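You operate a simulated robot arm through the tools that you are given. There is no shell and no other tool.

You are at the controls of a simulated robot arm. One attempt, no reset.

TASK
Fold the pink place mat and put it away in the dresser drawer.
Fine: the drawer ends shut. Where these are worked on the way, their far stop is far enough and under half their travel is too little: dresser drawer.
Where things are to end (x, y in the base frame): place mat within 0.06 m of [0.96, -0.56].

The check looks at the end state, three seconds after you hand in, the way a careful person would. Anything else that was tipped, shoved, dropped, spilled or broken makes it a failure. Flat cloth is picked up by pressing the open fingertips on it (5 to 10 N) and closing them slowly along it; thin cloth reads only 2 to 8 mm in the jaws.

THE ROBOT
A 6-joint arm with a three-finger gripper, fixed in place. Base frame: the origin is on the floor under the middle of its stand, x ahead of it, y to its left, z up. Lengths are in m, angles in degrees, forces in N, time in s.
It reaches about 1.213 m from its shoulder. Its first joint turns from -166.0 to 166.0 degrees. Payload 4.89 kg.
The tool frame sits at the grasp point between the pads (the TCP): z along the fingers, y along the line on which they close. The tips reach 0.03 m beyond it. The gripper opens to 0.164 m; its body begins 0.125 m behind the TCP.
Orientation is that of the tool frame in the base frame, as a unit quaternion [w, x, y, z]. With the fingers straight down and closing along the base's y, the tool's x points along the base's -x, its y along +y and its z along -z.

THE INTERFACE
- The arm moves only by the tool drive_tool. Its argument "plan" is a list of rows, each an object (a shift or turn left out is 0, a gripper value left out holds the last) with "translation": the shift along the tool's x, y, z in m, a list of three; "rot": the turn, a rotation vector about the tool's x, y, z in degrees, a list of three; "grip": the gripper command, from -1 (fully open) to 1 (shut), values between in proportion. In form: [{"translation": [dx, dy, dz], "rot": [ax, ay, az], "grip": grip}, ...]. A call has 1 to 20 rows; each row is the pose to reach, as a shift and turn from the pose commanded when the call began, along the tool's axes at that moment. A row lasts 0.2 s, in which the tool goes at most 0.05 m and 8.6 degrees; a call with a longer step from one row to the next is refused whole, and so is a gripper value outside its range. Where a pose cannot be reached the arm comes as near as it can. A force on the tool above 70 N (or 10 N above the force at the start of the call, whichever is more), or a blocked arm, ends the call early, and 0.2 s more pass. Each finger travels about 0.108 m/s and halts on what it meets, pressing with about 34 N; the grip force reading is that of the motor and also rises with nothing between the fingers. The clock runs only during rows and for 0.2 s after the last one: add rows that repeat a pose to give the fingers time. The reply holds the time, the measured pose of the TCP, the force on the tool along the base axes, the opening and the grip force, in the units named above and with some noise, with the torque about the TCP (base axes, N m) and any sound that the robot's microphone picked up.
- Cameras (640 x 400 px; columns grow to the right, rows downward): "scene" is fixed at [0.2223, 0.4988, 1.3825]; the picture's right is [-0.45, -0.89, 0.00], its down [-0.35, 0.17, -0.92] and it looks along [0.82, -0.41, -0.39] (base axes); focal length 324 px, centre (320, 200). "wrist" rides on the gripper at [0.076, -0.002, -0.152] in the tool frame; the picture's right is [0.02, 1.00, 0.00], its down [-0.88, 0.02, -0.47] and it looks along [-0.47, 0.01, 0.88] (tool axes); focal length 247 px, centre (320, 200). There is no depth. A picture from a camera that has moved, and an enlarged one, comes with that camera's place and axes in the base frame and with its lens.
- camera(camera): a new picture of that camera. It takes no simulated time.
- slide_trunk(by): moves the trunk up (or, below 0, down) by that many m; the arm rides with it, the base frame stays. It gives what a move gives, with no picture.
- zoom(camera, box): a new picture of the part [left, top, right, bottom] of that camera's present view, enlarged. It takes no simulated time.
- sign_off(): hands the job in; it is judged then, once.

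Nothing tells you positions but the pictures and the camera data. Unless the task says otherwise, let go and move clear before handing in.

The tools are called after "Request:" by a JSON object that holds its "op" and its "data". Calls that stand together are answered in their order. drive_tool: Moves the arm, as the interface text tells. Its arguments: {"type":"object","properties":{"plan":{"type":"array","items":{"type":"object","properties":{"translation":{"type":"array","items":{"type":"number"}},"rot":{"type":"array","items":{"type":"number"}},"grip":{"type":"number"}}}}},"required":["plan"]} The other tools are called the same way: slide_trunk (by) moves the trunk up or down; camera (camera) takes a picture; zoom (camera, box) takes an enlarged picture of a part of a camera's view; sign_off () hands the job in.

At the start:

```text
clock: 0.0
tool_pos: [0.7161, 0.0179, 1.2014]
ee_rot: [-0.001, 0.0, 1.0, 0.0]
wrist_force: [-0.8, -0.2, -0.2]
torque: [0.0, -0.02, 0.01]
gripper_width: 0.1639
gripper_force: 0.0
trunk travel left (down, up): [-0.175, 0.215]
```

scene: 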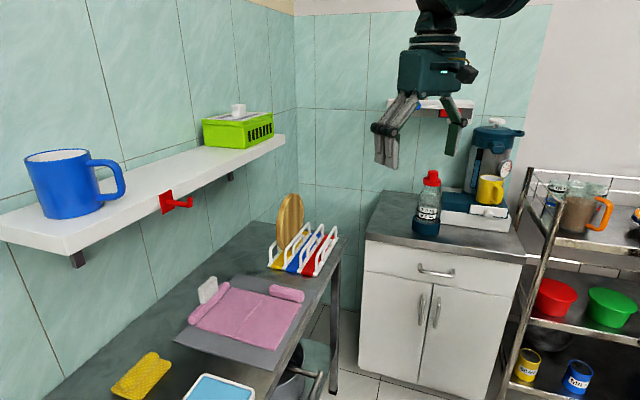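
wrist: 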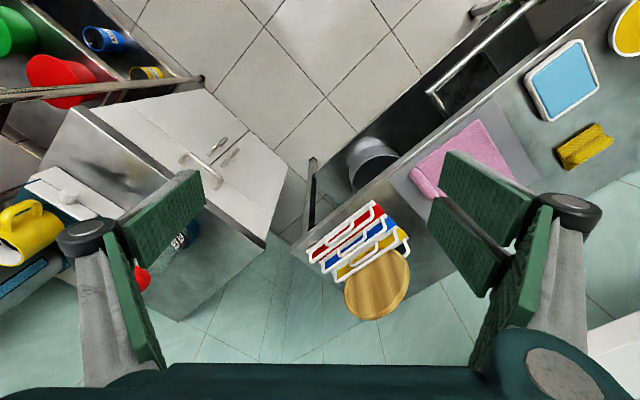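

I see a pink place mat lying on a grey board on the left worktop, with a dresser (white cabinet with one drawer) on the right. I'll take enlarged pictures first to locate things precisely.

Request:
{"op": "zoom", "data": {"camera": "scene", "box": [160, 220, 360, 400]}}

Request:
{"op": "zoom", "data": {"camera": "scene", "box": [340, 170, 540, 400]}}

Request:
{"op": "zoom", "data": {"camera": "wrist", "box": [280, 0, 640, 320]}}

Request:
{"op": "zoom", "data": {"camera": "wrist", "box": [0, 0, 320, 320]}}

```text
2.22 times, centred on (260, 310) of scene
camera zoom: at [0.2223, 0.4988, 1.3825], right [-0.45, -0.89, 0.0], down [-0.35, 0.17, -0.92], along [0.82, -0.41, -0.39], focal length 719 px, centre (453, -44)
```

zoom: 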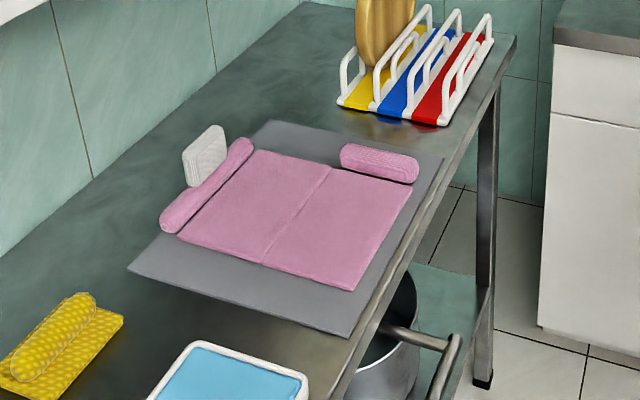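

```text
1.74 times, centred on (440, 285) of scene
camera zoom: at [0.2223, 0.4988, 1.3825], right [-0.45, -0.89, 0.0], down [-0.35, 0.17, -0.92], along [0.82, -0.41, -0.39], focal length 563 px, centre (111, 52)
```

zoom: 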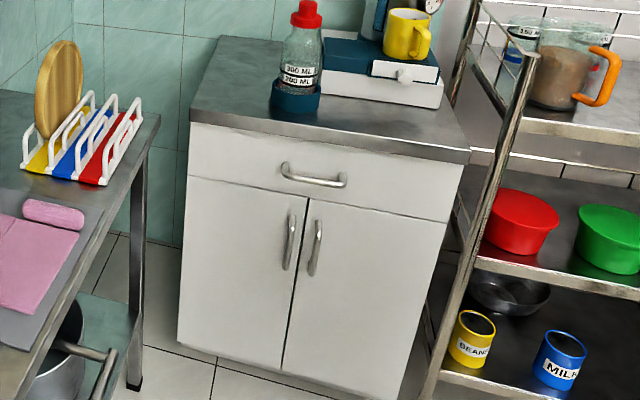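

```text
1.25 times, centred on (460, 160) of wrist
camera zoom: at [0.6406, 0.0165, 1.353], right [-0.02, 1.0, 0.0], down [0.88, 0.02, 0.47], along [0.47, 0.01, -0.88], focal length 309 px, centre (145, 250)
```

zoom: 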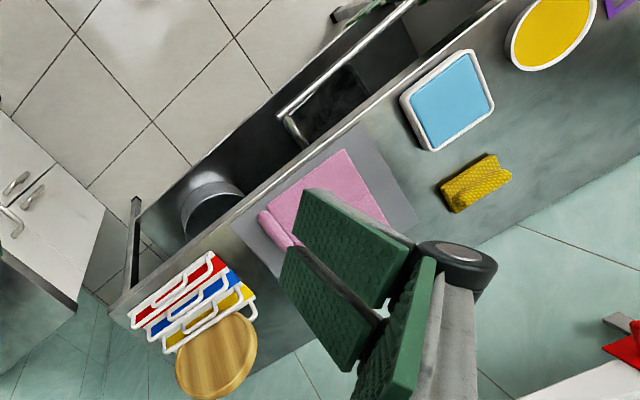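

```text
1.25 times, centred on (160, 160) of wrist
camera zoom: at [0.6406, 0.0165, 1.353], right [-0.02, 1.0, 0.0], down [0.88, 0.02, 0.47], along [0.47, 0.01, -0.88], focal length 309 px, centre (520, 250)
```

zoom: 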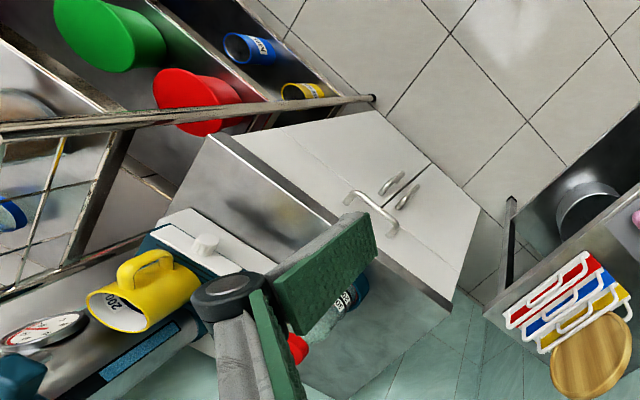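

The mat seems to have a centre crease and two pink rolls beside/at its edges. I'll zoom in more closely before deciding how to grip it.

Request:
{"op": "zoom", "data": {"camera": "scene", "box": [190, 270, 310, 350]}}

Request:
{"op": "zoom", "data": {"camera": "wrist", "box": [380, 100, 560, 220]}}

Request:
{"op": "zoom", "data": {"camera": "scene", "box": [350, 190, 500, 300]}}

Request:
{"op": "zoom", "data": {"camera": "scene", "box": [360, 0, 540, 180]}}

```text
5.00 times, centred on (250, 310) of scene
camera zoom: at [0.2223, 0.4988, 1.3825], right [-0.45, -0.89, 0.0], down [-0.35, 0.17, -0.92], along [0.82, -0.41, -0.39], focal length 1618 px, centre (670, -350)
```

zoom: 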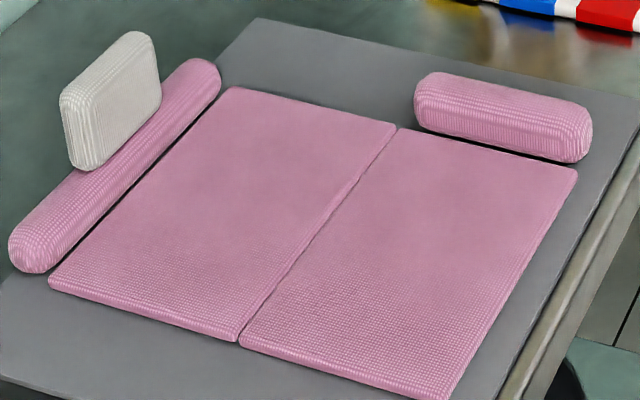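

```text
3.33 times, centred on (470, 160) of wrist
camera zoom: at [0.6406, 0.0165, 1.353], right [-0.02, 1.0, 0.0], down [0.88, 0.02, 0.47], along [0.47, 0.01, -0.88], focal length 823 px, centre (-180, 333)
```

zoom: 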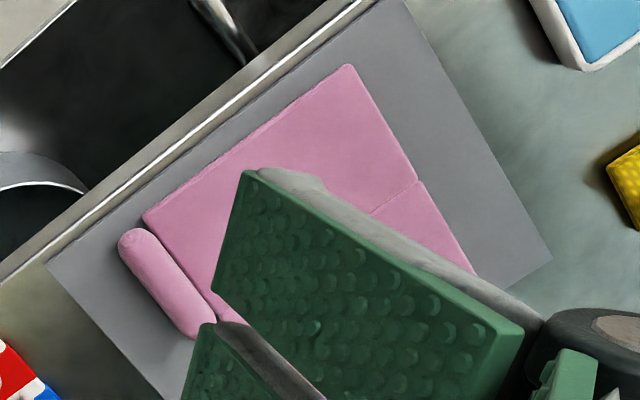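

```text
3.64 times, centred on (425, 245) of scene
camera zoom: at [0.2223, 0.4988, 1.3825], right [-0.45, -0.89, 0.0], down [-0.35, 0.17, -0.92], along [0.82, -0.41, -0.39], focal length 1177 px, centre (-62, 36)
```

zoom: 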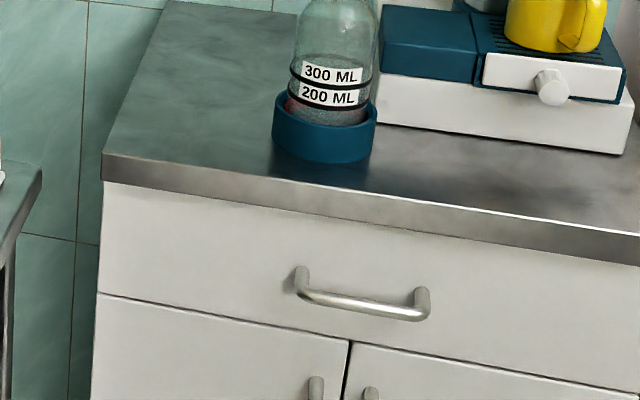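

```text
2.22 times, centred on (450, 90) of scene
camera zoom: at [0.2223, 0.4988, 1.3825], right [-0.45, -0.89, 0.0], down [-0.35, 0.17, -0.92], along [0.82, -0.41, -0.39], focal length 719 px, centre (31, 444)
```

zoom: 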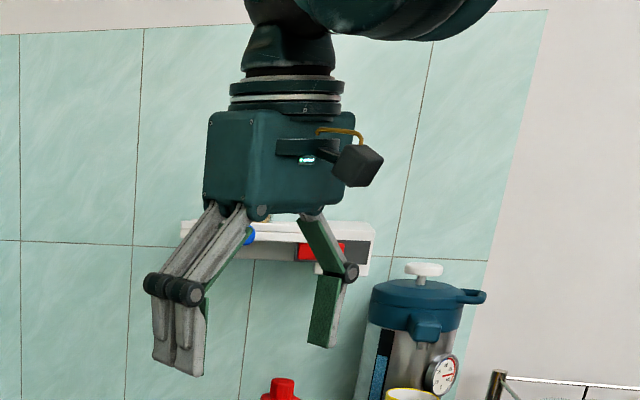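

The table top and grey board are at about z 0.81. The mat has two panels of roughly 0.10 x 0.155 m, turned 45°, with the crease near (0.85, 0.37). The dresser handle is near (0.91, -0.32, 0.68), and its drawer pulls toward (-0.7, +0.7). I'll open the drawer first, so I'm turning the gripper to point level at it.

Request:
{"op": "drive_tool", "data": {"plan": [{"translation": [0.001, -0.009, 0.019], "rot": [6.53, -2.71, -2.71], "grip": -1}, {"translation": [0.002, -0.018, 0.038], "rot": [13.06, -5.42, -5.42]}, {"translation": [0.004, -0.027, 0.058], "rot": [19.59, -8.12, -8.12]}, {"translation": [0.005, -0.036, 0.077], "rot": [26.12, -10.83, -10.83]}, {"translation": [0.006, -0.045, 0.096], "rot": [32.65, -13.54, -13.54]}, {"translation": [0.007, -0.054, 0.115], "rot": [39.18, -16.25, -16.25]}, {"translation": [0.009, -0.064, 0.135], "rot": [45.72, -18.95, -18.95]}, {"translation": [0.01, -0.073, 0.154], "rot": [52.25, -21.66, -21.66]}, {"translation": [0.011, -0.082, 0.173], "rot": [58.78, -24.37, -24.37]}, {"translation": [0.012, -0.091, 0.192], "rot": [65.31, -27.08, -27.08]}, {"translation": [0.014, -0.1, 0.212], "rot": [71.84, -29.78, -29.78]}, {"translation": [0.015, -0.109, 0.231], "rot": [78.37, -32.49, -32.49]}, {"translation": [0.016, -0.118, 0.25], "rot": [84.9, -35.2, -35.2]}, {"translation": [0.016, -0.118, 0.25], "rot": [84.9, -35.2, -35.2]}]}}

```text
clock: 3.0
tool_pos: [0.7882, -0.0784, 1.0813]
ee_rot: [0.271, -0.271, 0.654, -0.652]
wrist_force: [1.1, -0.1, 0.4]
torque: [-0.05, -0.01, 0.01]
gripper_width: 0.1636
gripper_force: 0.0
out of reach, approached as far as the arm can: row 11, 12, 13, 14
trunk travel left (down, up): [-0.175, 0.215]
```

The level orientation is reached, but the position stopped short of what I commanded. I'll look at where the arm is before trying the trunk.

Request:
{"op": "camera", "data": {"camera": "scene"}}

Request:
{"op": "camera", "data": {"camera": "wrist"}}

```text
taken
```

scene: 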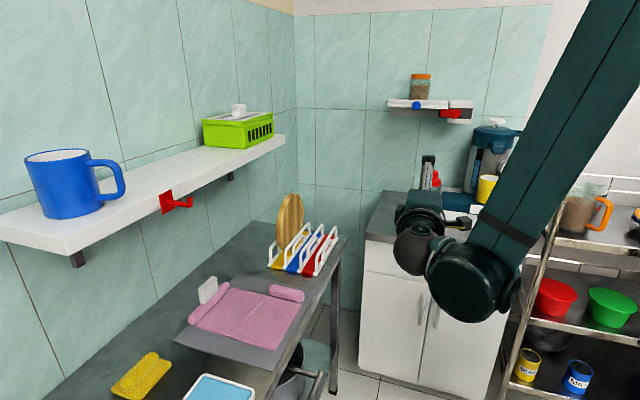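

```text
taken
camera wrist: at [0.6261, -0.0244, 1.0837], right [-0.02, -0.01, -1.0], down [0.29, 0.96, -0.02], along [0.96, -0.29, -0.01], focal length 247 px, centre (320, 200)
```

wrist: 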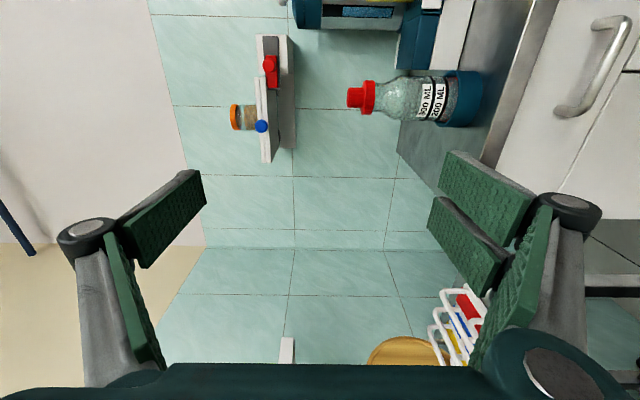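

The shoulder sits high, with the forearm steep. I'm lowering the trunk for better reach toward the handle, since nothing is below the arm.

Request:
{"op": "slide_trunk", "data": {"by": -0.17}}

```text
clock: 4.9
tool_pos: [0.7869, -0.0784, 0.9133]
ee_rot: [0.271, -0.271, 0.654, -0.653]
wrist_force: [0.4, 0.4, -0.4]
torque: [0.01, 0.03, -0.02]
gripper_width: 0.1639
gripper_force: 0.1
trunk travel left (down, up): [-0.005, 0.385]
```

Request:
{"op": "drive_tool", "data": {"plan": [{"translation": [0, 0, 0], "rot": [0, 0, 0]}]}}

```text
clock: 5.3
tool_pos: [0.7857, -0.0783, 0.9126]
ee_rot: [0.271, -0.271, 0.654, -0.652]
wrist_force: [-0.3, 0.0, 0.9]
torque: [0.02, 0.01, 0.0]
gripper_width: 0.164
gripper_force: 0.2
trunk travel left (down, up): [-0.005, 0.385]
```

The commanded pose now matches the real one. Next I'm moving down and sideways toward the handle, still standing off.

Request:
{"op": "drive_tool", "data": {"plan": [{"translation": [0.012, 0.03, 0.005]}, {"translation": [0.024, 0.06, 0.01]}, {"translation": [0.036, 0.09, 0.015]}, {"translation": [0.048, 0.12, 0.02]}, {"translation": [0.06, 0.15, 0.025]}, {"translation": [0.072, 0.18, 0.03]}, {"translation": [0.088, 0.22, 0.03]}, {"translation": [0.088, 0.22, 0.03]}]}}

Request:
{"op": "camera", "data": {"camera": "wrist"}}

Request:
{"op": "camera", "data": {"camera": "scene"}}

```text
clock: 7.1
tool_pos: [0.8676, -0.1335, 0.8532]
ee_rot: [0.269, -0.27, 0.655, -0.653]
wrist_force: [-1.4, -0.6, 1.4]
torque: [0.14, 0.1, 0.09]
gripper_width: 0.1642
gripper_force: 0.1
out of reach, approached as far as the arm can: row 1, 2, 3, 4, 5, 6, 7, 8
trunk travel left (down, up): [-0.005, 0.385]
```

```text
taken
camera wrist: at [0.7075, -0.0795, 0.8556], right [-0.02, -0.01, -1.0], down [0.29, 0.96, -0.02], along [0.96, -0.29, -0.01], focal length 247 px, centre (320, 200)
```

wrist: 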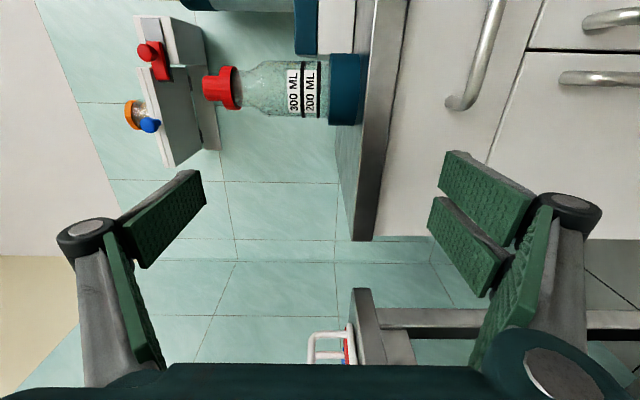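

```text
taken
```

scene: 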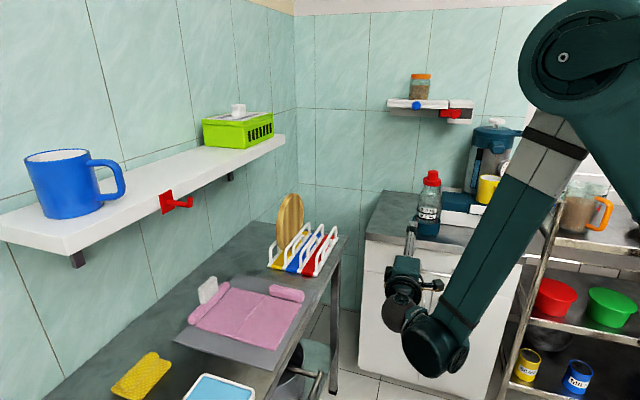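

The wrist is at a limit: a level tool needs a near-vertical forearm, so it can't go lower here. Tilting the fingers about 30° below level and raising the trunk should free it. I'm doing the tilt now.

Request:
{"op": "drive_tool", "data": {"plan": [{"translation": [0, 0, -0.01], "rot": [-7.5, 0, 0]}, {"translation": [0, 0, -0.02], "rot": [-15, 0, 0]}, {"translation": [0, 0, -0.02], "rot": [-22.5, 0, 0]}, {"translation": [0, 0, -0.02], "rot": [-30, 0, 0]}, {"translation": [0, 0, -0.02], "rot": [-30, 0, 0]}]}}

Request:
{"op": "slide_trunk", "data": {"by": 0.2}}

Request:
{"op": "camera", "data": {"camera": "wrist"}}

```text
clock: 8.3
tool_pos: [0.8541, -0.1206, 0.8538]
ee_rot: [0.191, -0.332, 0.801, -0.461]
wrist_force: [-0.3, 0.2, -0.7]
torque: [0.01, -0.01, -0.05]
gripper_width: 0.1642
gripper_force: 0.0
trunk travel left (down, up): [-0.005, 0.385]
```

```text
clock: 10.5
tool_pos: [0.8542, -0.1198, 1.0541]
ee_rot: [0.191, -0.331, 0.801, -0.461]
wrist_force: [-1.0, -0.4, -0.2]
torque: [-0.03, 0.01, -0.02]
gripper_width: 0.1641
gripper_force: 0.0
trunk travel left (down, up): [-0.205, 0.185]
```

```text
taken
camera wrist: at [0.7084, -0.0813, 1.1315], right [-0.37, 0.34, -0.86], down [0.33, 0.92, 0.22], along [0.87, -0.2, -0.45], focal length 247 px, centre (320, 200)
```

wrist: 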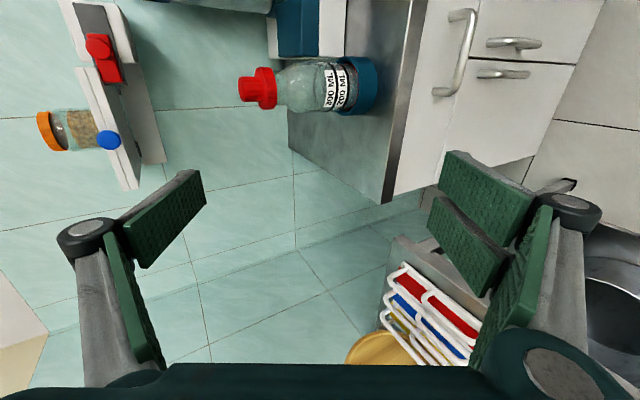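

The handle centre triangulates to about (0.909, -0.325, 0.681). I'm partly closing the fingers for clearance under the counter lip and moving to a standoff 0.10 m before the bar.

Request:
{"op": "drive_tool", "data": {"plan": [{"translation": [0.01, 0.023, 0.02], "grip": 0.0}, {"translation": [0.021, 0.046, 0.04]}, {"translation": [0.032, 0.069, 0.06]}, {"translation": [0.042, 0.092, 0.08]}, {"translation": [0.053, 0.115, 0.1]}, {"translation": [0.063, 0.139, 0.12]}, {"translation": [0.074, 0.162, 0.145]}, {"translation": [0.084, 0.185, 0.17]}, {"translation": [0.095, 0.208, 0.195]}, {"translation": [0.105, 0.231, 0.22]}, {"translation": [0.105, 0.231, 0.22]}]}}

Request:
{"op": "camera", "data": {"camera": "wrist"}}

Request:
{"op": "camera", "data": {"camera": "scene"}}

```text
clock: 12.9
tool_pos: [0.9278, -0.2517, 0.8024]
ee_rot: [0.19, -0.331, 0.801, -0.46]
wrist_force: [1.1, -0.1, -0.6]
torque: [-0.01, -0.02, -0.03]
gripper_width: 0.0821
gripper_force: 0.0
out of reach, approached as far as the arm can: row 5, 6, 7, 8, 9, 10, 11
trunk travel left (down, up): [-0.205, 0.185]
```

```text
taken
camera wrist: at [0.7817, -0.2135, 0.8803], right [-0.37, 0.34, -0.86], down [0.33, 0.92, 0.22], along [0.87, -0.2, -0.45], focal length 247 px, centre (320, 200)
```

wrist: 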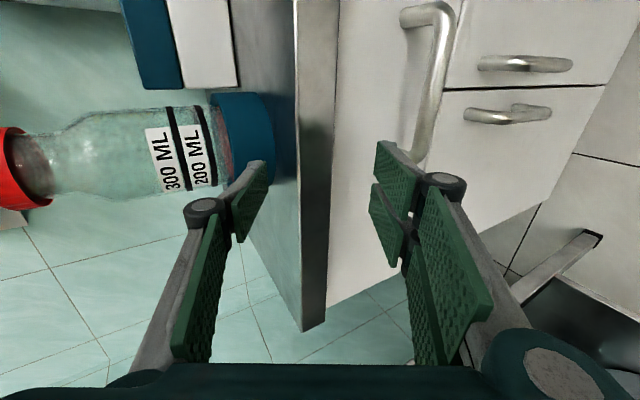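

```text
taken
```

scene: 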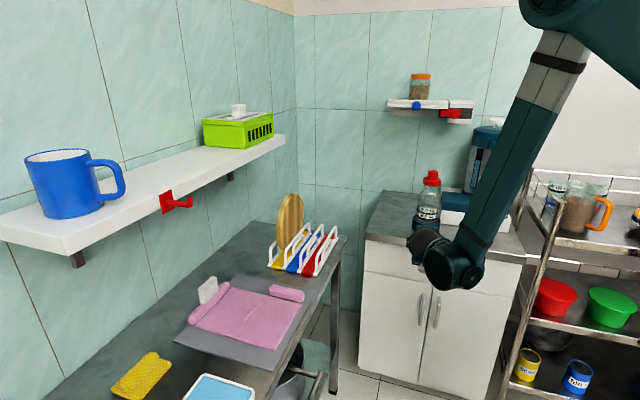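

The arm drifted outward when the commanded pose was unreachable, so from here I'll move in smaller, checked steps. I'm inspecting the handle and the fingertip clearances closely.

Request:
{"op": "zoom", "data": {"camera": "wrist", "box": [340, 0, 600, 180]}}

Request:
{"op": "zoom", "data": {"camera": "scene", "box": [380, 160, 520, 300]}}

```text
2.22 times, centred on (470, 90) of wrist
camera zoom: at [0.7817, -0.2135, 0.8803], right [-0.37, 0.34, -0.86], down [0.33, 0.92, 0.22], along [0.87, -0.2, -0.45], focal length 549 px, centre (-13, 444)
```

zoom: 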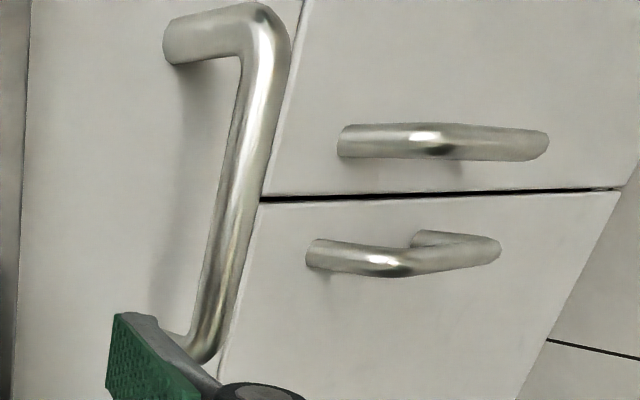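

```text
2.86 times, centred on (450, 230) of scene
camera zoom: at [0.2223, 0.4988, 1.3825], right [-0.45, -0.89, 0.0], down [-0.35, 0.17, -0.92], along [0.82, -0.41, -0.39], focal length 925 px, centre (-51, 114)
```

zoom: 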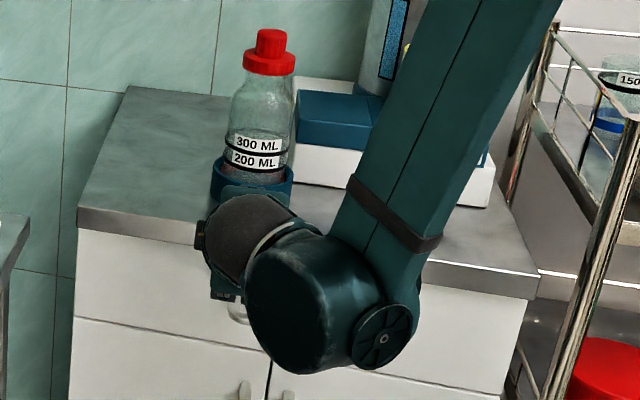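

The limit behaves like an elbow-fold limit: the wrist can't come too close to the shoulder. So I want the trunk low with a steeper 45° tilt. I'll first lift straight up and back off, then lower the trunk.

Request:
{"op": "drive_tool", "data": {"plan": [{"translation": [0, -0.0346, -0.02]}, {"translation": [0, -0.0693, -0.04]}, {"translation": [0, -0.1039, -0.06], "rot": [-4, 0, 0]}, {"translation": [0, -0.1236, -0.106], "rot": [-8, 0, 0]}, {"translation": [0, -0.1432, -0.152], "rot": [-12, 0, 0]}, {"translation": [0, -0.1282, -0.178], "rot": [-15, 0, 0]}, {"translation": [0, -0.1282, -0.178], "rot": [-15, 0, 0]}]}}

```text
clock: 14.5
tool_pos: [0.8657, -0.1871, 1.0114]
ee_rot: [0.147, -0.354, 0.854, -0.352]
wrist_force: [-1.3, 0.8, 0.7]
torque: [-0.04, -0.06, 0.09]
gripper_width: 0.0821
gripper_force: 0.0
trunk travel left (down, up): [-0.205, 0.185]
```

Request:
{"op": "slide_trunk", "data": {"by": -0.2}}

Request:
{"op": "camera", "data": {"camera": "wrist"}}

Request:
{"op": "camera", "data": {"camera": "scene"}}

```text
clock: 16.7
tool_pos: [0.8659, -0.1877, 0.8103]
ee_rot: [0.146, -0.354, 0.854, -0.352]
wrist_force: [0.6, 0.8, -1.1]
torque: [0.03, -0.04, 0.01]
gripper_width: 0.0822
gripper_force: 0.1
trunk travel left (down, up): [-0.005, 0.385]
```

```text
taken
camera wrist: at [0.7379, -0.1657, 0.9187], right [-0.52, 0.49, -0.71], down [0.38, 0.87, 0.32], along [0.77, -0.1, -0.63], focal length 247 px, centre (320, 200)
```

wrist: 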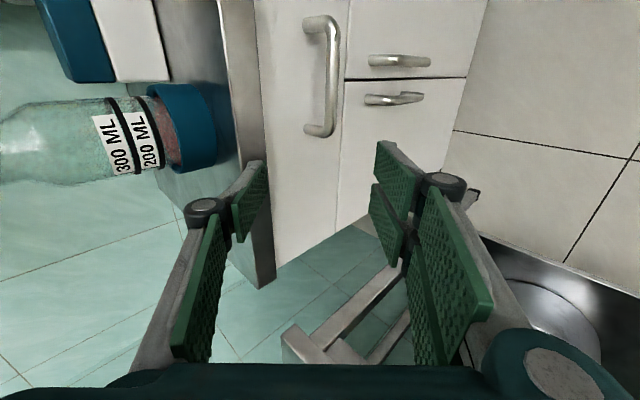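

```text
taken
```

scene: 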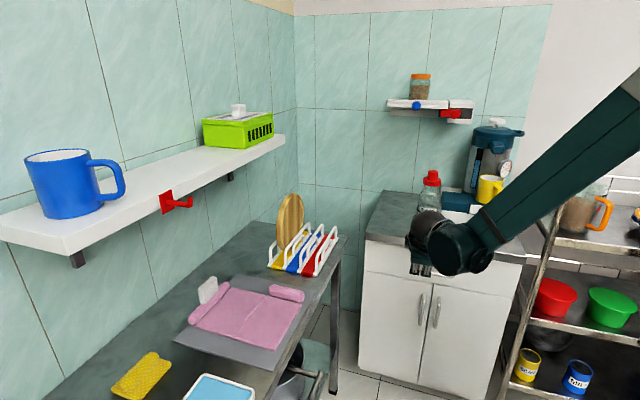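

At 45° tilt with the trunk low the arm has room, and the handle is right ahead at about (0.908, -0.317, 0.683). I'm centring on the bar with a 60 mm opening and advancing part-way.

Request:
{"op": "drive_tool", "data": {"plan": [{"translation": [0.02, 0.001, 0.01], "grip": 0.268}, {"translation": [0.04, 0.002, 0.025]}, {"translation": [0.06, 0.004, 0.04]}, {"translation": [0.0615, 0.006, 0.06]}, {"translation": [0.0615, 0.008, 0.075]}, {"translation": [0.0615, 0.008, 0.075]}]}}

Request:
{"op": "camera", "data": {"camera": "wrist"}}

Request:
{"op": "camera", "data": {"camera": "scene"}}

```text
clock: 18.1
tool_pos: [0.8566, -0.2635, 0.7506]
ee_rot: [0.146, -0.354, 0.854, -0.353]
wrist_force: [0.4, 0.3, -0.2]
torque: [0.03, 0.0, -0.01]
gripper_width: 0.06
gripper_force: 0.1
trunk travel left (down, up): [-0.005, 0.385]
```

```text
taken
camera wrist: at [0.7278, -0.2422, 0.8601], right [-0.52, 0.49, -0.71], down [0.38, 0.87, 0.32], along [0.77, -0.1, -0.63], focal length 247 px, centre (320, 200)
```

wrist: 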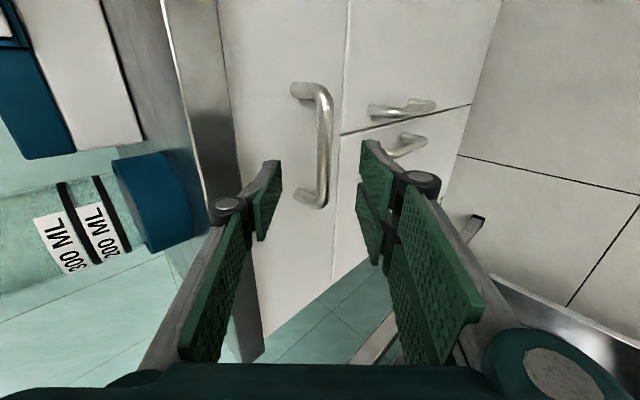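

```text
taken
```

scene: 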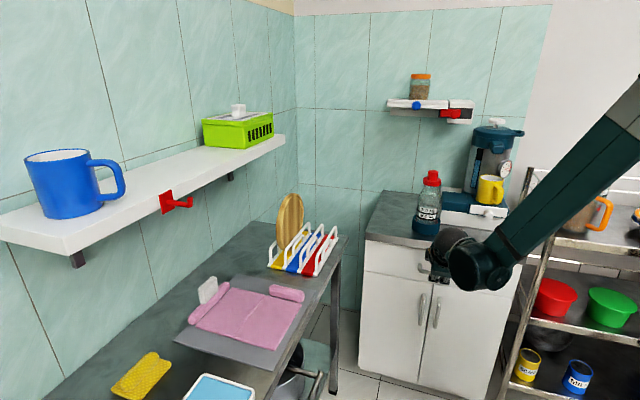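

Request:
{"op": "zoom", "data": {"camera": "wrist", "box": [220, 60, 460, 210]}}

Request:
{"op": "zoom", "data": {"camera": "scene", "box": [400, 200, 520, 300]}}

```text
2.67 times, centred on (340, 135) of wrist
camera zoom: at [0.7278, -0.2422, 0.8601], right [-0.52, 0.49, -0.71], down [0.38, 0.87, 0.32], along [0.77, -0.1, -0.63], focal length 659 px, centre (267, 373)
```

zoom: 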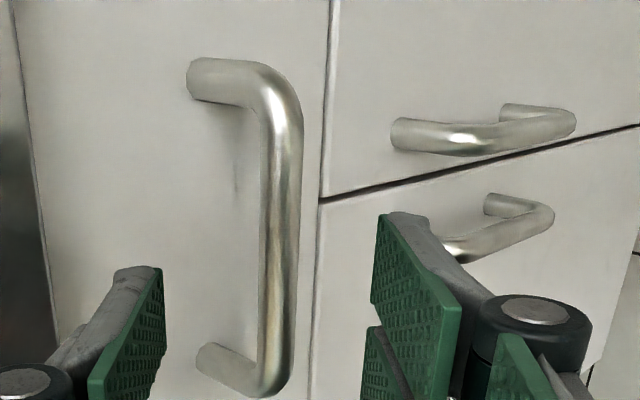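

```text
4.00 times, centred on (460, 250) of scene
camera zoom: at [0.2223, 0.4988, 1.3825], right [-0.45, -0.89, 0.0], down [-0.35, 0.17, -0.92], along [0.82, -0.41, -0.39], focal length 1295 px, centre (-240, 0)
```

zoom: 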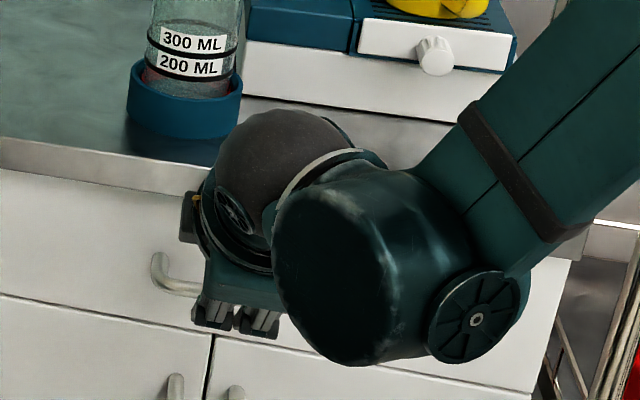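

The bar is well centred between the fingers, about 0.093 m ahead of the TCP, and it stands about 40 mm off the drawer front. I'm narrowing to 45 mm, biasing the inner finger toward the bar and advancing.

Request:
{"op": "drive_tool", "data": {"plan": [{"translation": [0, 0.005, 0.015], "grip": 0.45}, {"translation": [0, 0.01, 0.03]}, {"translation": [0, 0.01, 0.045]}, {"translation": [0, 0.01, 0.055]}, {"translation": [0, 0.01, 0.055]}]}}

Request:
{"op": "zoom", "data": {"camera": "wrist", "box": [220, 60, 460, 260]}}

```text
clock: 19.3
tool_pos: [0.8787, -0.2875, 0.705]
ee_rot: [0.147, -0.354, 0.854, -0.353]
wrist_force: [-0.5, -0.4, 0.1]
torque: [-0.01, 0.01, 0.0]
gripper_width: 0.0454
gripper_force: 0.0
trunk travel left (down, up): [-0.005, 0.385]
```

```text
2.00 times, centred on (340, 160) of wrist
camera zoom: at [0.7503, -0.2653, 0.8133], right [-0.52, 0.49, -0.71], down [0.38, 0.87, 0.32], along [0.77, -0.1, -0.63], focal length 494 px, centre (280, 280)
```

zoom: 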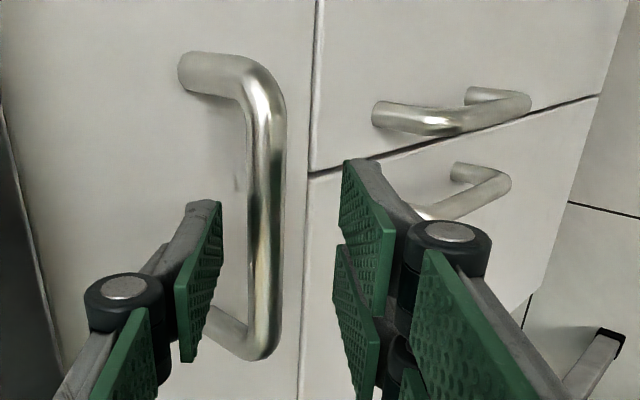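

The bar is now about 40 mm ahead of the TCP with the inner finger just clear of it. I'm advancing 26 mm and closing on the bar.

Request:
{"op": "drive_tool", "data": {"plan": [{"translation": [0, 0, 0.01]}, {"translation": [0, 0, 0.02]}, {"translation": [0, 0, 0.026]}, {"translation": [0, 0, 0.026]}]}}

Request:
{"op": "zoom", "data": {"camera": "wrist", "box": [220, 60, 460, 260]}}

```text
clock: 20.3
tool_pos: [0.8924, -0.2987, 0.687]
ee_rot: [0.146, -0.354, 0.854, -0.352]
wrist_force: [-0.1, 0.0, -0.5]
torque: [-0.02, 0.0, -0.03]
gripper_width: 0.0449
gripper_force: 0.0
trunk travel left (down, up): [-0.005, 0.385]
```

```text
2.00 times, centred on (340, 160) of wrist
camera zoom: at [0.7638, -0.2775, 0.7954], right [-0.52, 0.49, -0.71], down [0.38, 0.87, 0.32], along [0.77, -0.1, -0.63], focal length 494 px, centre (280, 280)
```

zoom: 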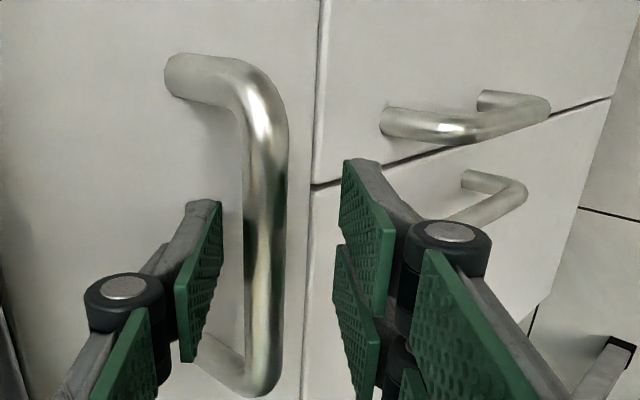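

The bar lies about 13 mm beyond the TCP, between the fingers. Closing on it now.

Request:
{"op": "drive_tool", "data": {"plan": [{"grip": 0.6}, {"grip": 0.7}, {"grip": 0.8}, {"grip": 0.9}, {"grip": 1.0}, {"grip": 1.0}, {"grip": 1.0}]}}

Request:
{"op": "zoom", "data": {"camera": "wrist", "box": [220, 60, 460, 260]}}

```text
clock: 21.9
tool_pos: [0.8928, -0.2987, 0.6882]
ee_rot: [0.146, -0.354, 0.854, -0.352]
wrist_force: [-2.5, 1.0, 12.7]
torque: [-0.01, 0.11, 0.03]
gripper_width: 0.0133
gripper_force: 45.1
trunk travel left (down, up): [-0.005, 0.385]
```

```text
2.00 times, centred on (340, 160) of wrist
camera zoom: at [0.7634, -0.2774, 0.796], right [-0.52, 0.49, -0.71], down [0.38, 0.87, 0.32], along [0.77, -0.1, -0.63], focal length 494 px, centre (280, 280)
```

zoom: 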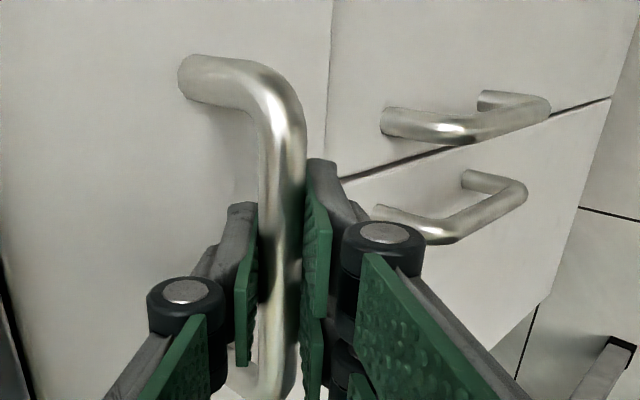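

The bar is gripped (13 mm, 45 N). I'm pulling straight out along the drawer's travel, in small steps.

Request:
{"op": "drive_tool", "data": {"plan": [{"translation": [0, 0.0071, -0.0071]}, {"translation": [0, 0.0177, -0.0177]}, {"translation": [0, 0.0283, -0.0283]}, {"translation": [0, 0.0389, -0.0389]}, {"translation": [0, 0.0495, -0.0495]}, {"translation": [0, 0.0566, -0.0566]}, {"translation": [0, 0.0566, -0.0566]}]}}

Request:
{"op": "camera", "data": {"camera": "wrist"}}

Request:
{"op": "camera", "data": {"camera": "scene"}}

```text
clock: 23.5
tool_pos: [0.8361, -0.2418, 0.6874]
ee_rot: [0.146, -0.353, 0.854, -0.353]
wrist_force: [1.6, 4.1, -0.8]
torque: [0.11, -0.08, 0.18]
gripper_width: 0.0132
gripper_force: 44.9
trunk travel left (down, up): [-0.005, 0.385]
```

```text
taken
camera wrist: at [0.7069, -0.2208, 0.7961], right [-0.52, 0.49, -0.7], down [0.38, 0.87, 0.32], along [0.77, -0.1, -0.63], focal length 247 px, centre (320, 200)
```

wrist: 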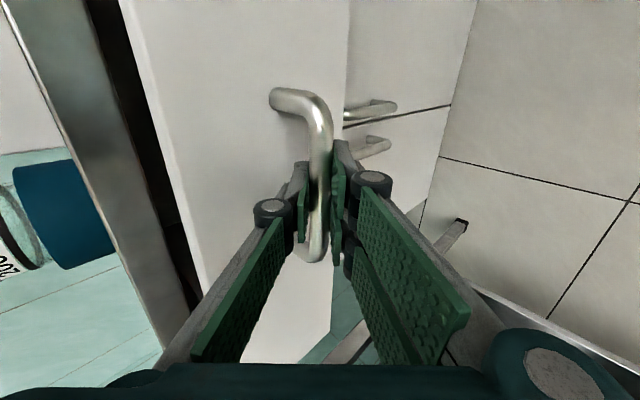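

```text
taken
```

scene: 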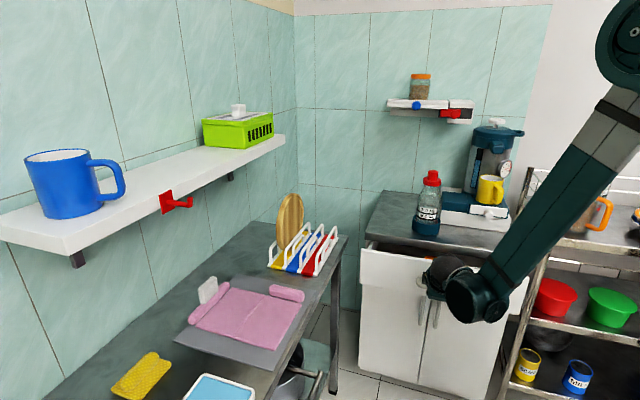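

The drawer is sliding, about 0.08 m open so far. I'm continuing the pull while steepening the wrist to 60° around the bar to stay in reach.

Request:
{"op": "drive_tool", "data": {"plan": [{"translation": [0, 0.0078, -0.0084], "rot": [-3, 0, 0]}, {"translation": [0, 0.0156, -0.0168], "rot": [-6, 0, 0]}, {"translation": [0, 0.0234, -0.0252], "rot": [-9, 0, 0]}, {"translation": [0, 0.0312, -0.0336], "rot": [-12, 0, 0]}, {"translation": [0, 0.039, -0.042], "rot": [-15, 0, 0]}, {"translation": [0, 0.039, -0.042], "rot": [-15, 0, 0]}]}}

Request:
{"op": "camera", "data": {"camera": "wrist"}}

Request:
{"op": "camera", "data": {"camera": "scene"}}

```text
clock: 24.9
tool_pos: [0.7956, -0.2019, 0.6883]
ee_rot: [0.098, -0.37, 0.893, -0.237]
wrist_force: [2.7, 6.6, -29.2]
torque: [0.45, -0.45, 0.41]
gripper_width: 0.0132
gripper_force: 44.8
trunk travel left (down, up): [-0.005, 0.385]
```

```text
taken
camera wrist: at [0.6888, -0.2031, 0.821], right [-0.63, 0.6, -0.5], down [0.45, 0.8, 0.4], along [0.64, 0.03, -0.77], focal length 247 px, centre (320, 200)
```

wrist: 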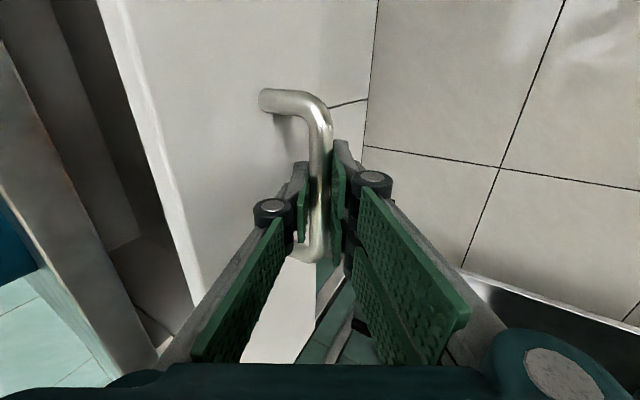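

```text
taken
```

scene: 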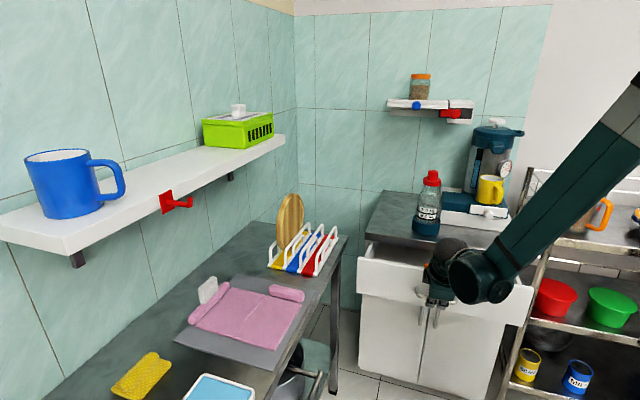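

About 0.14 m open now. Pulling another 50 mm in this posture.

Request:
{"op": "drive_tool", "data": {"plan": [{"translation": [0, 0.0097, -0.0033]}, {"translation": [0, 0.0183, -0.0083]}, {"translation": [0, 0.027, -0.0133]}, {"translation": [0, 0.0356, -0.0183]}, {"translation": [0, 0.0443, -0.0233]}, {"translation": [0, 0.0443, -0.0233]}]}}

Request:
{"op": "camera", "data": {"camera": "scene"}}

```text
clock: 26.3
tool_pos: [0.7586, -0.1676, 0.6882]
ee_rot: [0.099, -0.37, 0.892, -0.239]
wrist_force: [4.6, 8.1, 25.2]
torque: [0.01, 0.0, 0.16]
gripper_width: 0.013
gripper_force: 45.0
trunk travel left (down, up): [-0.005, 0.385]
```

```text
taken
```

scene: 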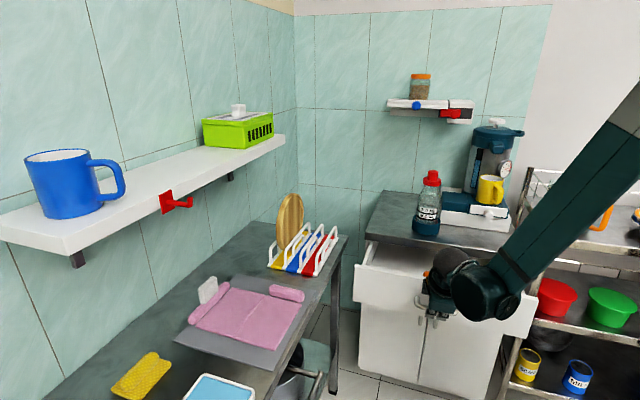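

Request:
{"op": "drive_tool", "data": {"plan": [{"translation": [0, 0.0082, -0.0059]}, {"translation": [0, 0.0169, -0.0109]}, {"translation": [0, 0.0256, -0.0159]}, {"translation": [0, 0.0342, -0.0209]}, {"translation": [0, 0.0342, -0.0209]}]}}

Request:
{"op": "camera", "data": {"camera": "scene"}}

Request:
{"op": "camera", "data": {"camera": "wrist"}}

```text
clock: 27.5
tool_pos: [0.7309, -0.1383, 0.689]
ee_rot: [0.098, -0.37, 0.893, -0.237]
wrist_force: [10.4, 12.8, -22.2]
torque: [0.61, -0.64, 0.46]
gripper_width: 0.0134
gripper_force: 44.8
trunk travel left (down, up): [-0.005, 0.385]
```

```text
taken
```

scene: 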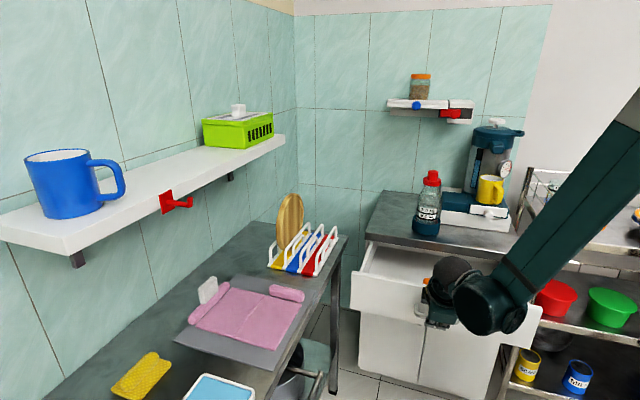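

```text
taken
camera wrist: at [0.6248, -0.1394, 0.8209], right [-0.63, 0.6, -0.5], down [0.44, 0.8, 0.4], along [0.64, 0.03, -0.77], focal length 247 px, centre (320, 200)
```

wrist: 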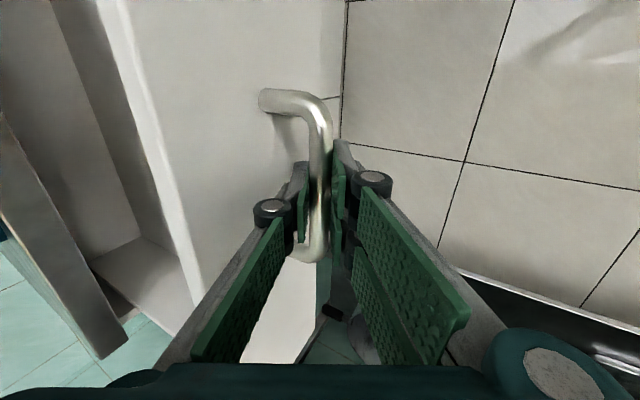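

Request:
{"op": "drive_tool", "data": {"plan": [{"translation": [-0.001, 0.0092, -0.0041]}, {"translation": [-0.001, 0.0179, -0.0091]}, {"translation": [-0.001, 0.0266, -0.0141]}, {"translation": [-0.001, 0.0352, -0.0191]}, {"translation": [-0.001, 0.0352, -0.0191]}]}}

Request:
{"op": "camera", "data": {"camera": "scene"}}

```text
clock: 28.7
tool_pos: [0.7015, -0.1086, 0.6888]
ee_rot: [0.098, -0.369, 0.893, -0.238]
wrist_force: [-6.4, -6.8, 23.9]
torque: [-0.48, 0.48, -0.24]
gripper_width: 0.0134
gripper_force: 44.7
trunk travel left (down, up): [-0.005, 0.385]
```

```text
taken
```

scene: 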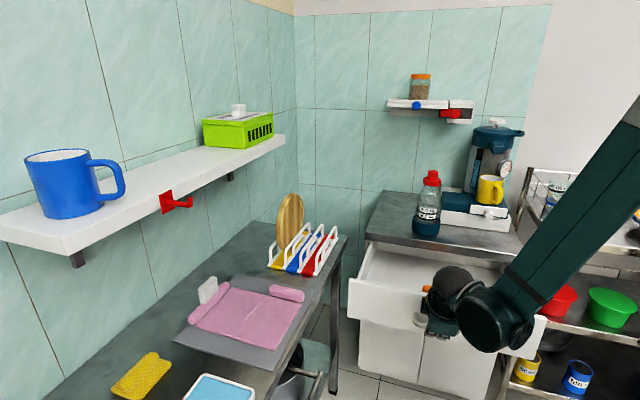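

Request:
{"op": "drive_tool", "data": {"plan": [{"translation": [0, 0.0082, -0.0059]}, {"translation": [0, 0.0169, -0.0109]}, {"translation": [0, 0.0256, -0.0159]}, {"translation": [0, 0.0342, -0.0209]}, {"translation": [0, 0.0342, -0.0209]}]}}

Request:
{"op": "camera", "data": {"camera": "scene"}}

```text
clock: 29.2
tool_pos: [0.6987, -0.1048, 0.6889]
ee_rot: [0.098, -0.369, 0.892, -0.242]
wrist_force: [7.2, -23.9, -6.6]
torque: [0.48, -0.32, 0.67]
gripper_width: 0.0134
gripper_force: 44.6
trunk travel left (down, up): [-0.005, 0.385]
stopped in row 2: the force on the tool passed its limit at 89 N (the readings are from after the stop); the commanded pose is now the measured one
```

```text
taken
```

scene: 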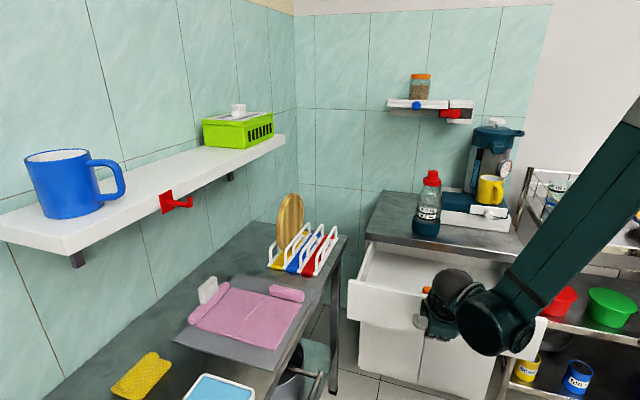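

The drawer hit its far stop after about 0.27 m of travel. I'm releasing gently and backing the fingers off the bar along the tool axis.

Request:
{"op": "drive_tool", "data": {"plan": [{"translation": [0, 0, 0], "grip": 0.8}, {"translation": [0, 0, 0], "grip": 0.57}, {"translation": [0, 0, 0], "grip": 0.57}, {"translation": [0, 0, -0.015]}, {"translation": [0, 0, -0.035]}, {"translation": [0, 0, -0.06]}, {"translation": [0, 0, -0.09]}, {"translation": [0, 0, -0.12]}, {"translation": [0, 0, -0.15]}, {"translation": [0, 0, -0.15]}]}}

Request:
{"op": "camera", "data": {"camera": "wrist"}}

Request:
{"op": "camera", "data": {"camera": "scene"}}

```text
clock: 31.4
tool_pos: [0.6448, -0.0483, 0.8186]
ee_rot: [0.099, -0.369, 0.892, -0.241]
wrist_force: [0.4, 0.0, -0.1]
torque: [-0.01, 0.08, -0.01]
gripper_width: 0.0353
gripper_force: 0.0
trunk travel left (down, up): [-0.005, 0.385]
```

```text
taken
camera wrist: at [0.5382, -0.0488, 0.9501], right [-0.63, 0.6, -0.5], down [0.44, 0.8, 0.4], along [0.64, 0.03, -0.77], focal length 247 px, centre (320, 200)
```

wrist: 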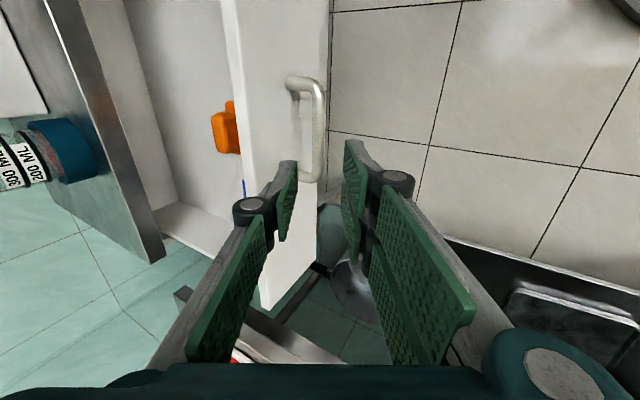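

```text
taken
```

scene: 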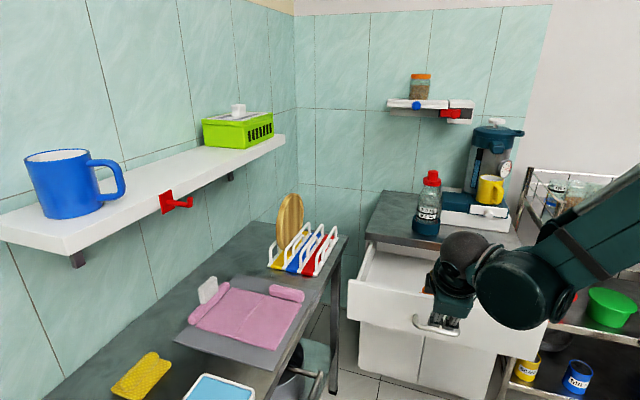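

The drawer is fully open; inside I can see an orange object and something small and blue near the front middle. I'm raising the arm and setting the fingers vertical to view the drawer from above.

Request:
{"op": "slide_trunk", "data": {"by": 0.2}}

Request:
{"op": "drive_tool", "data": {"plan": [{"translation": [0.015, -0.005, -0.01], "rot": [-5, 0, 0]}, {"translation": [0.035, -0.015, -0.015], "rot": [-10, 0, 0]}, {"translation": [0.06, -0.03, -0.02], "rot": [-15, 0, 0]}, {"translation": [0.085, -0.045, -0.02], "rot": [-20, 0, 0]}, {"translation": [0.11, -0.06, -0.02], "rot": [-25, 0, 0]}, {"translation": [0.135, -0.08, -0.02], "rot": [-30, 0, 0]}, {"translation": [0.16, -0.1, -0.02], "rot": [-30, 0, 0]}, {"translation": [0.16, -0.1, -0.02], "rot": [-30, 0, 0]}]}}

Request:
{"op": "camera", "data": {"camera": "wrist"}}

Request:
{"op": "camera", "data": {"camera": "scene"}}

```text
clock: 33.5
tool_pos: [0.6442, -0.048, 1.0184]
ee_rot: [0.098, -0.369, 0.892, -0.242]
wrist_force: [-0.5, 0.7, 0.4]
torque: [0.01, 0.01, 0.01]
gripper_width: 0.0355
gripper_force: 0.0
trunk travel left (down, up): [-0.205, 0.185]
```

```text
clock: 35.4
tool_pos: [0.585, -0.2159, 1.0849]
ee_rot: [0.0, -0.382, 0.924, -0.002]
wrist_force: [-0.1, 0.9, 0.0]
torque: [0.06, 0.04, 0.02]
gripper_width: 0.0352
gripper_force: 0.0
trunk travel left (down, up): [-0.205, 0.185]
```

```text
taken
camera wrist: at [0.5328, -0.2707, 1.2372], right [-0.72, 0.69, 0.0], down [0.61, 0.64, 0.47], along [0.33, 0.34, -0.88], focal length 247 px, centre (320, 200)
```

wrist: 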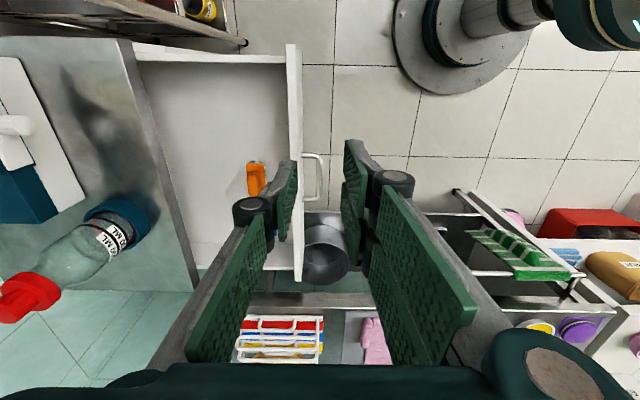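

```text
taken
```

scene: 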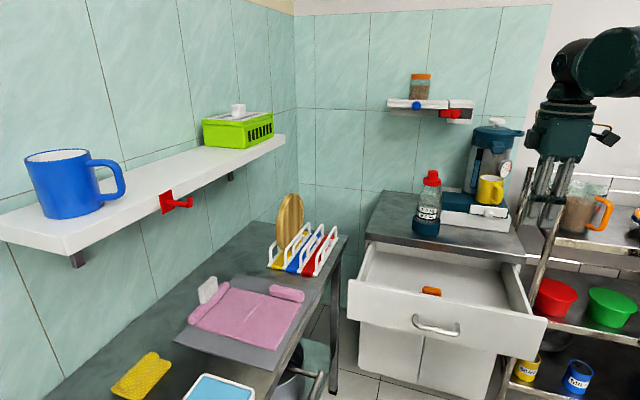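

Request:
{"op": "zoom", "data": {"camera": "scene", "box": [340, 230, 560, 370]}}

Request:
{"op": "zoom", "data": {"camera": "wrist", "box": [100, 20, 400, 300]}}

```text
2.86 times, centred on (450, 300) of scene
camera zoom: at [0.2223, 0.4988, 1.3825], right [-0.45, -0.89, 0.0], down [-0.35, 0.17, -0.92], along [0.82, -0.41, -0.39], focal length 925 px, centre (-51, -86)
```

zoom: 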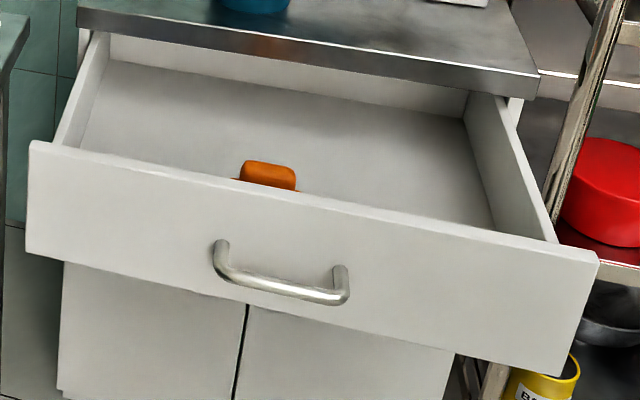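

```text
1.43 times, centred on (250, 160) of wrist
camera zoom: at [0.5328, -0.2707, 1.2372], right [-0.72, 0.69, 0.0], down [0.61, 0.64, 0.47], along [0.33, 0.34, -0.88], focal length 353 px, centre (420, 257)
```

zoom: 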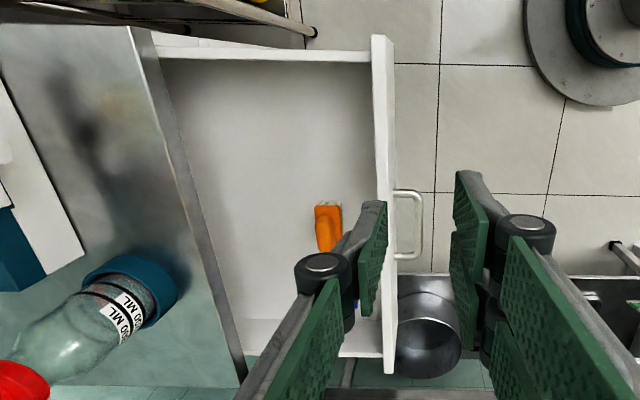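

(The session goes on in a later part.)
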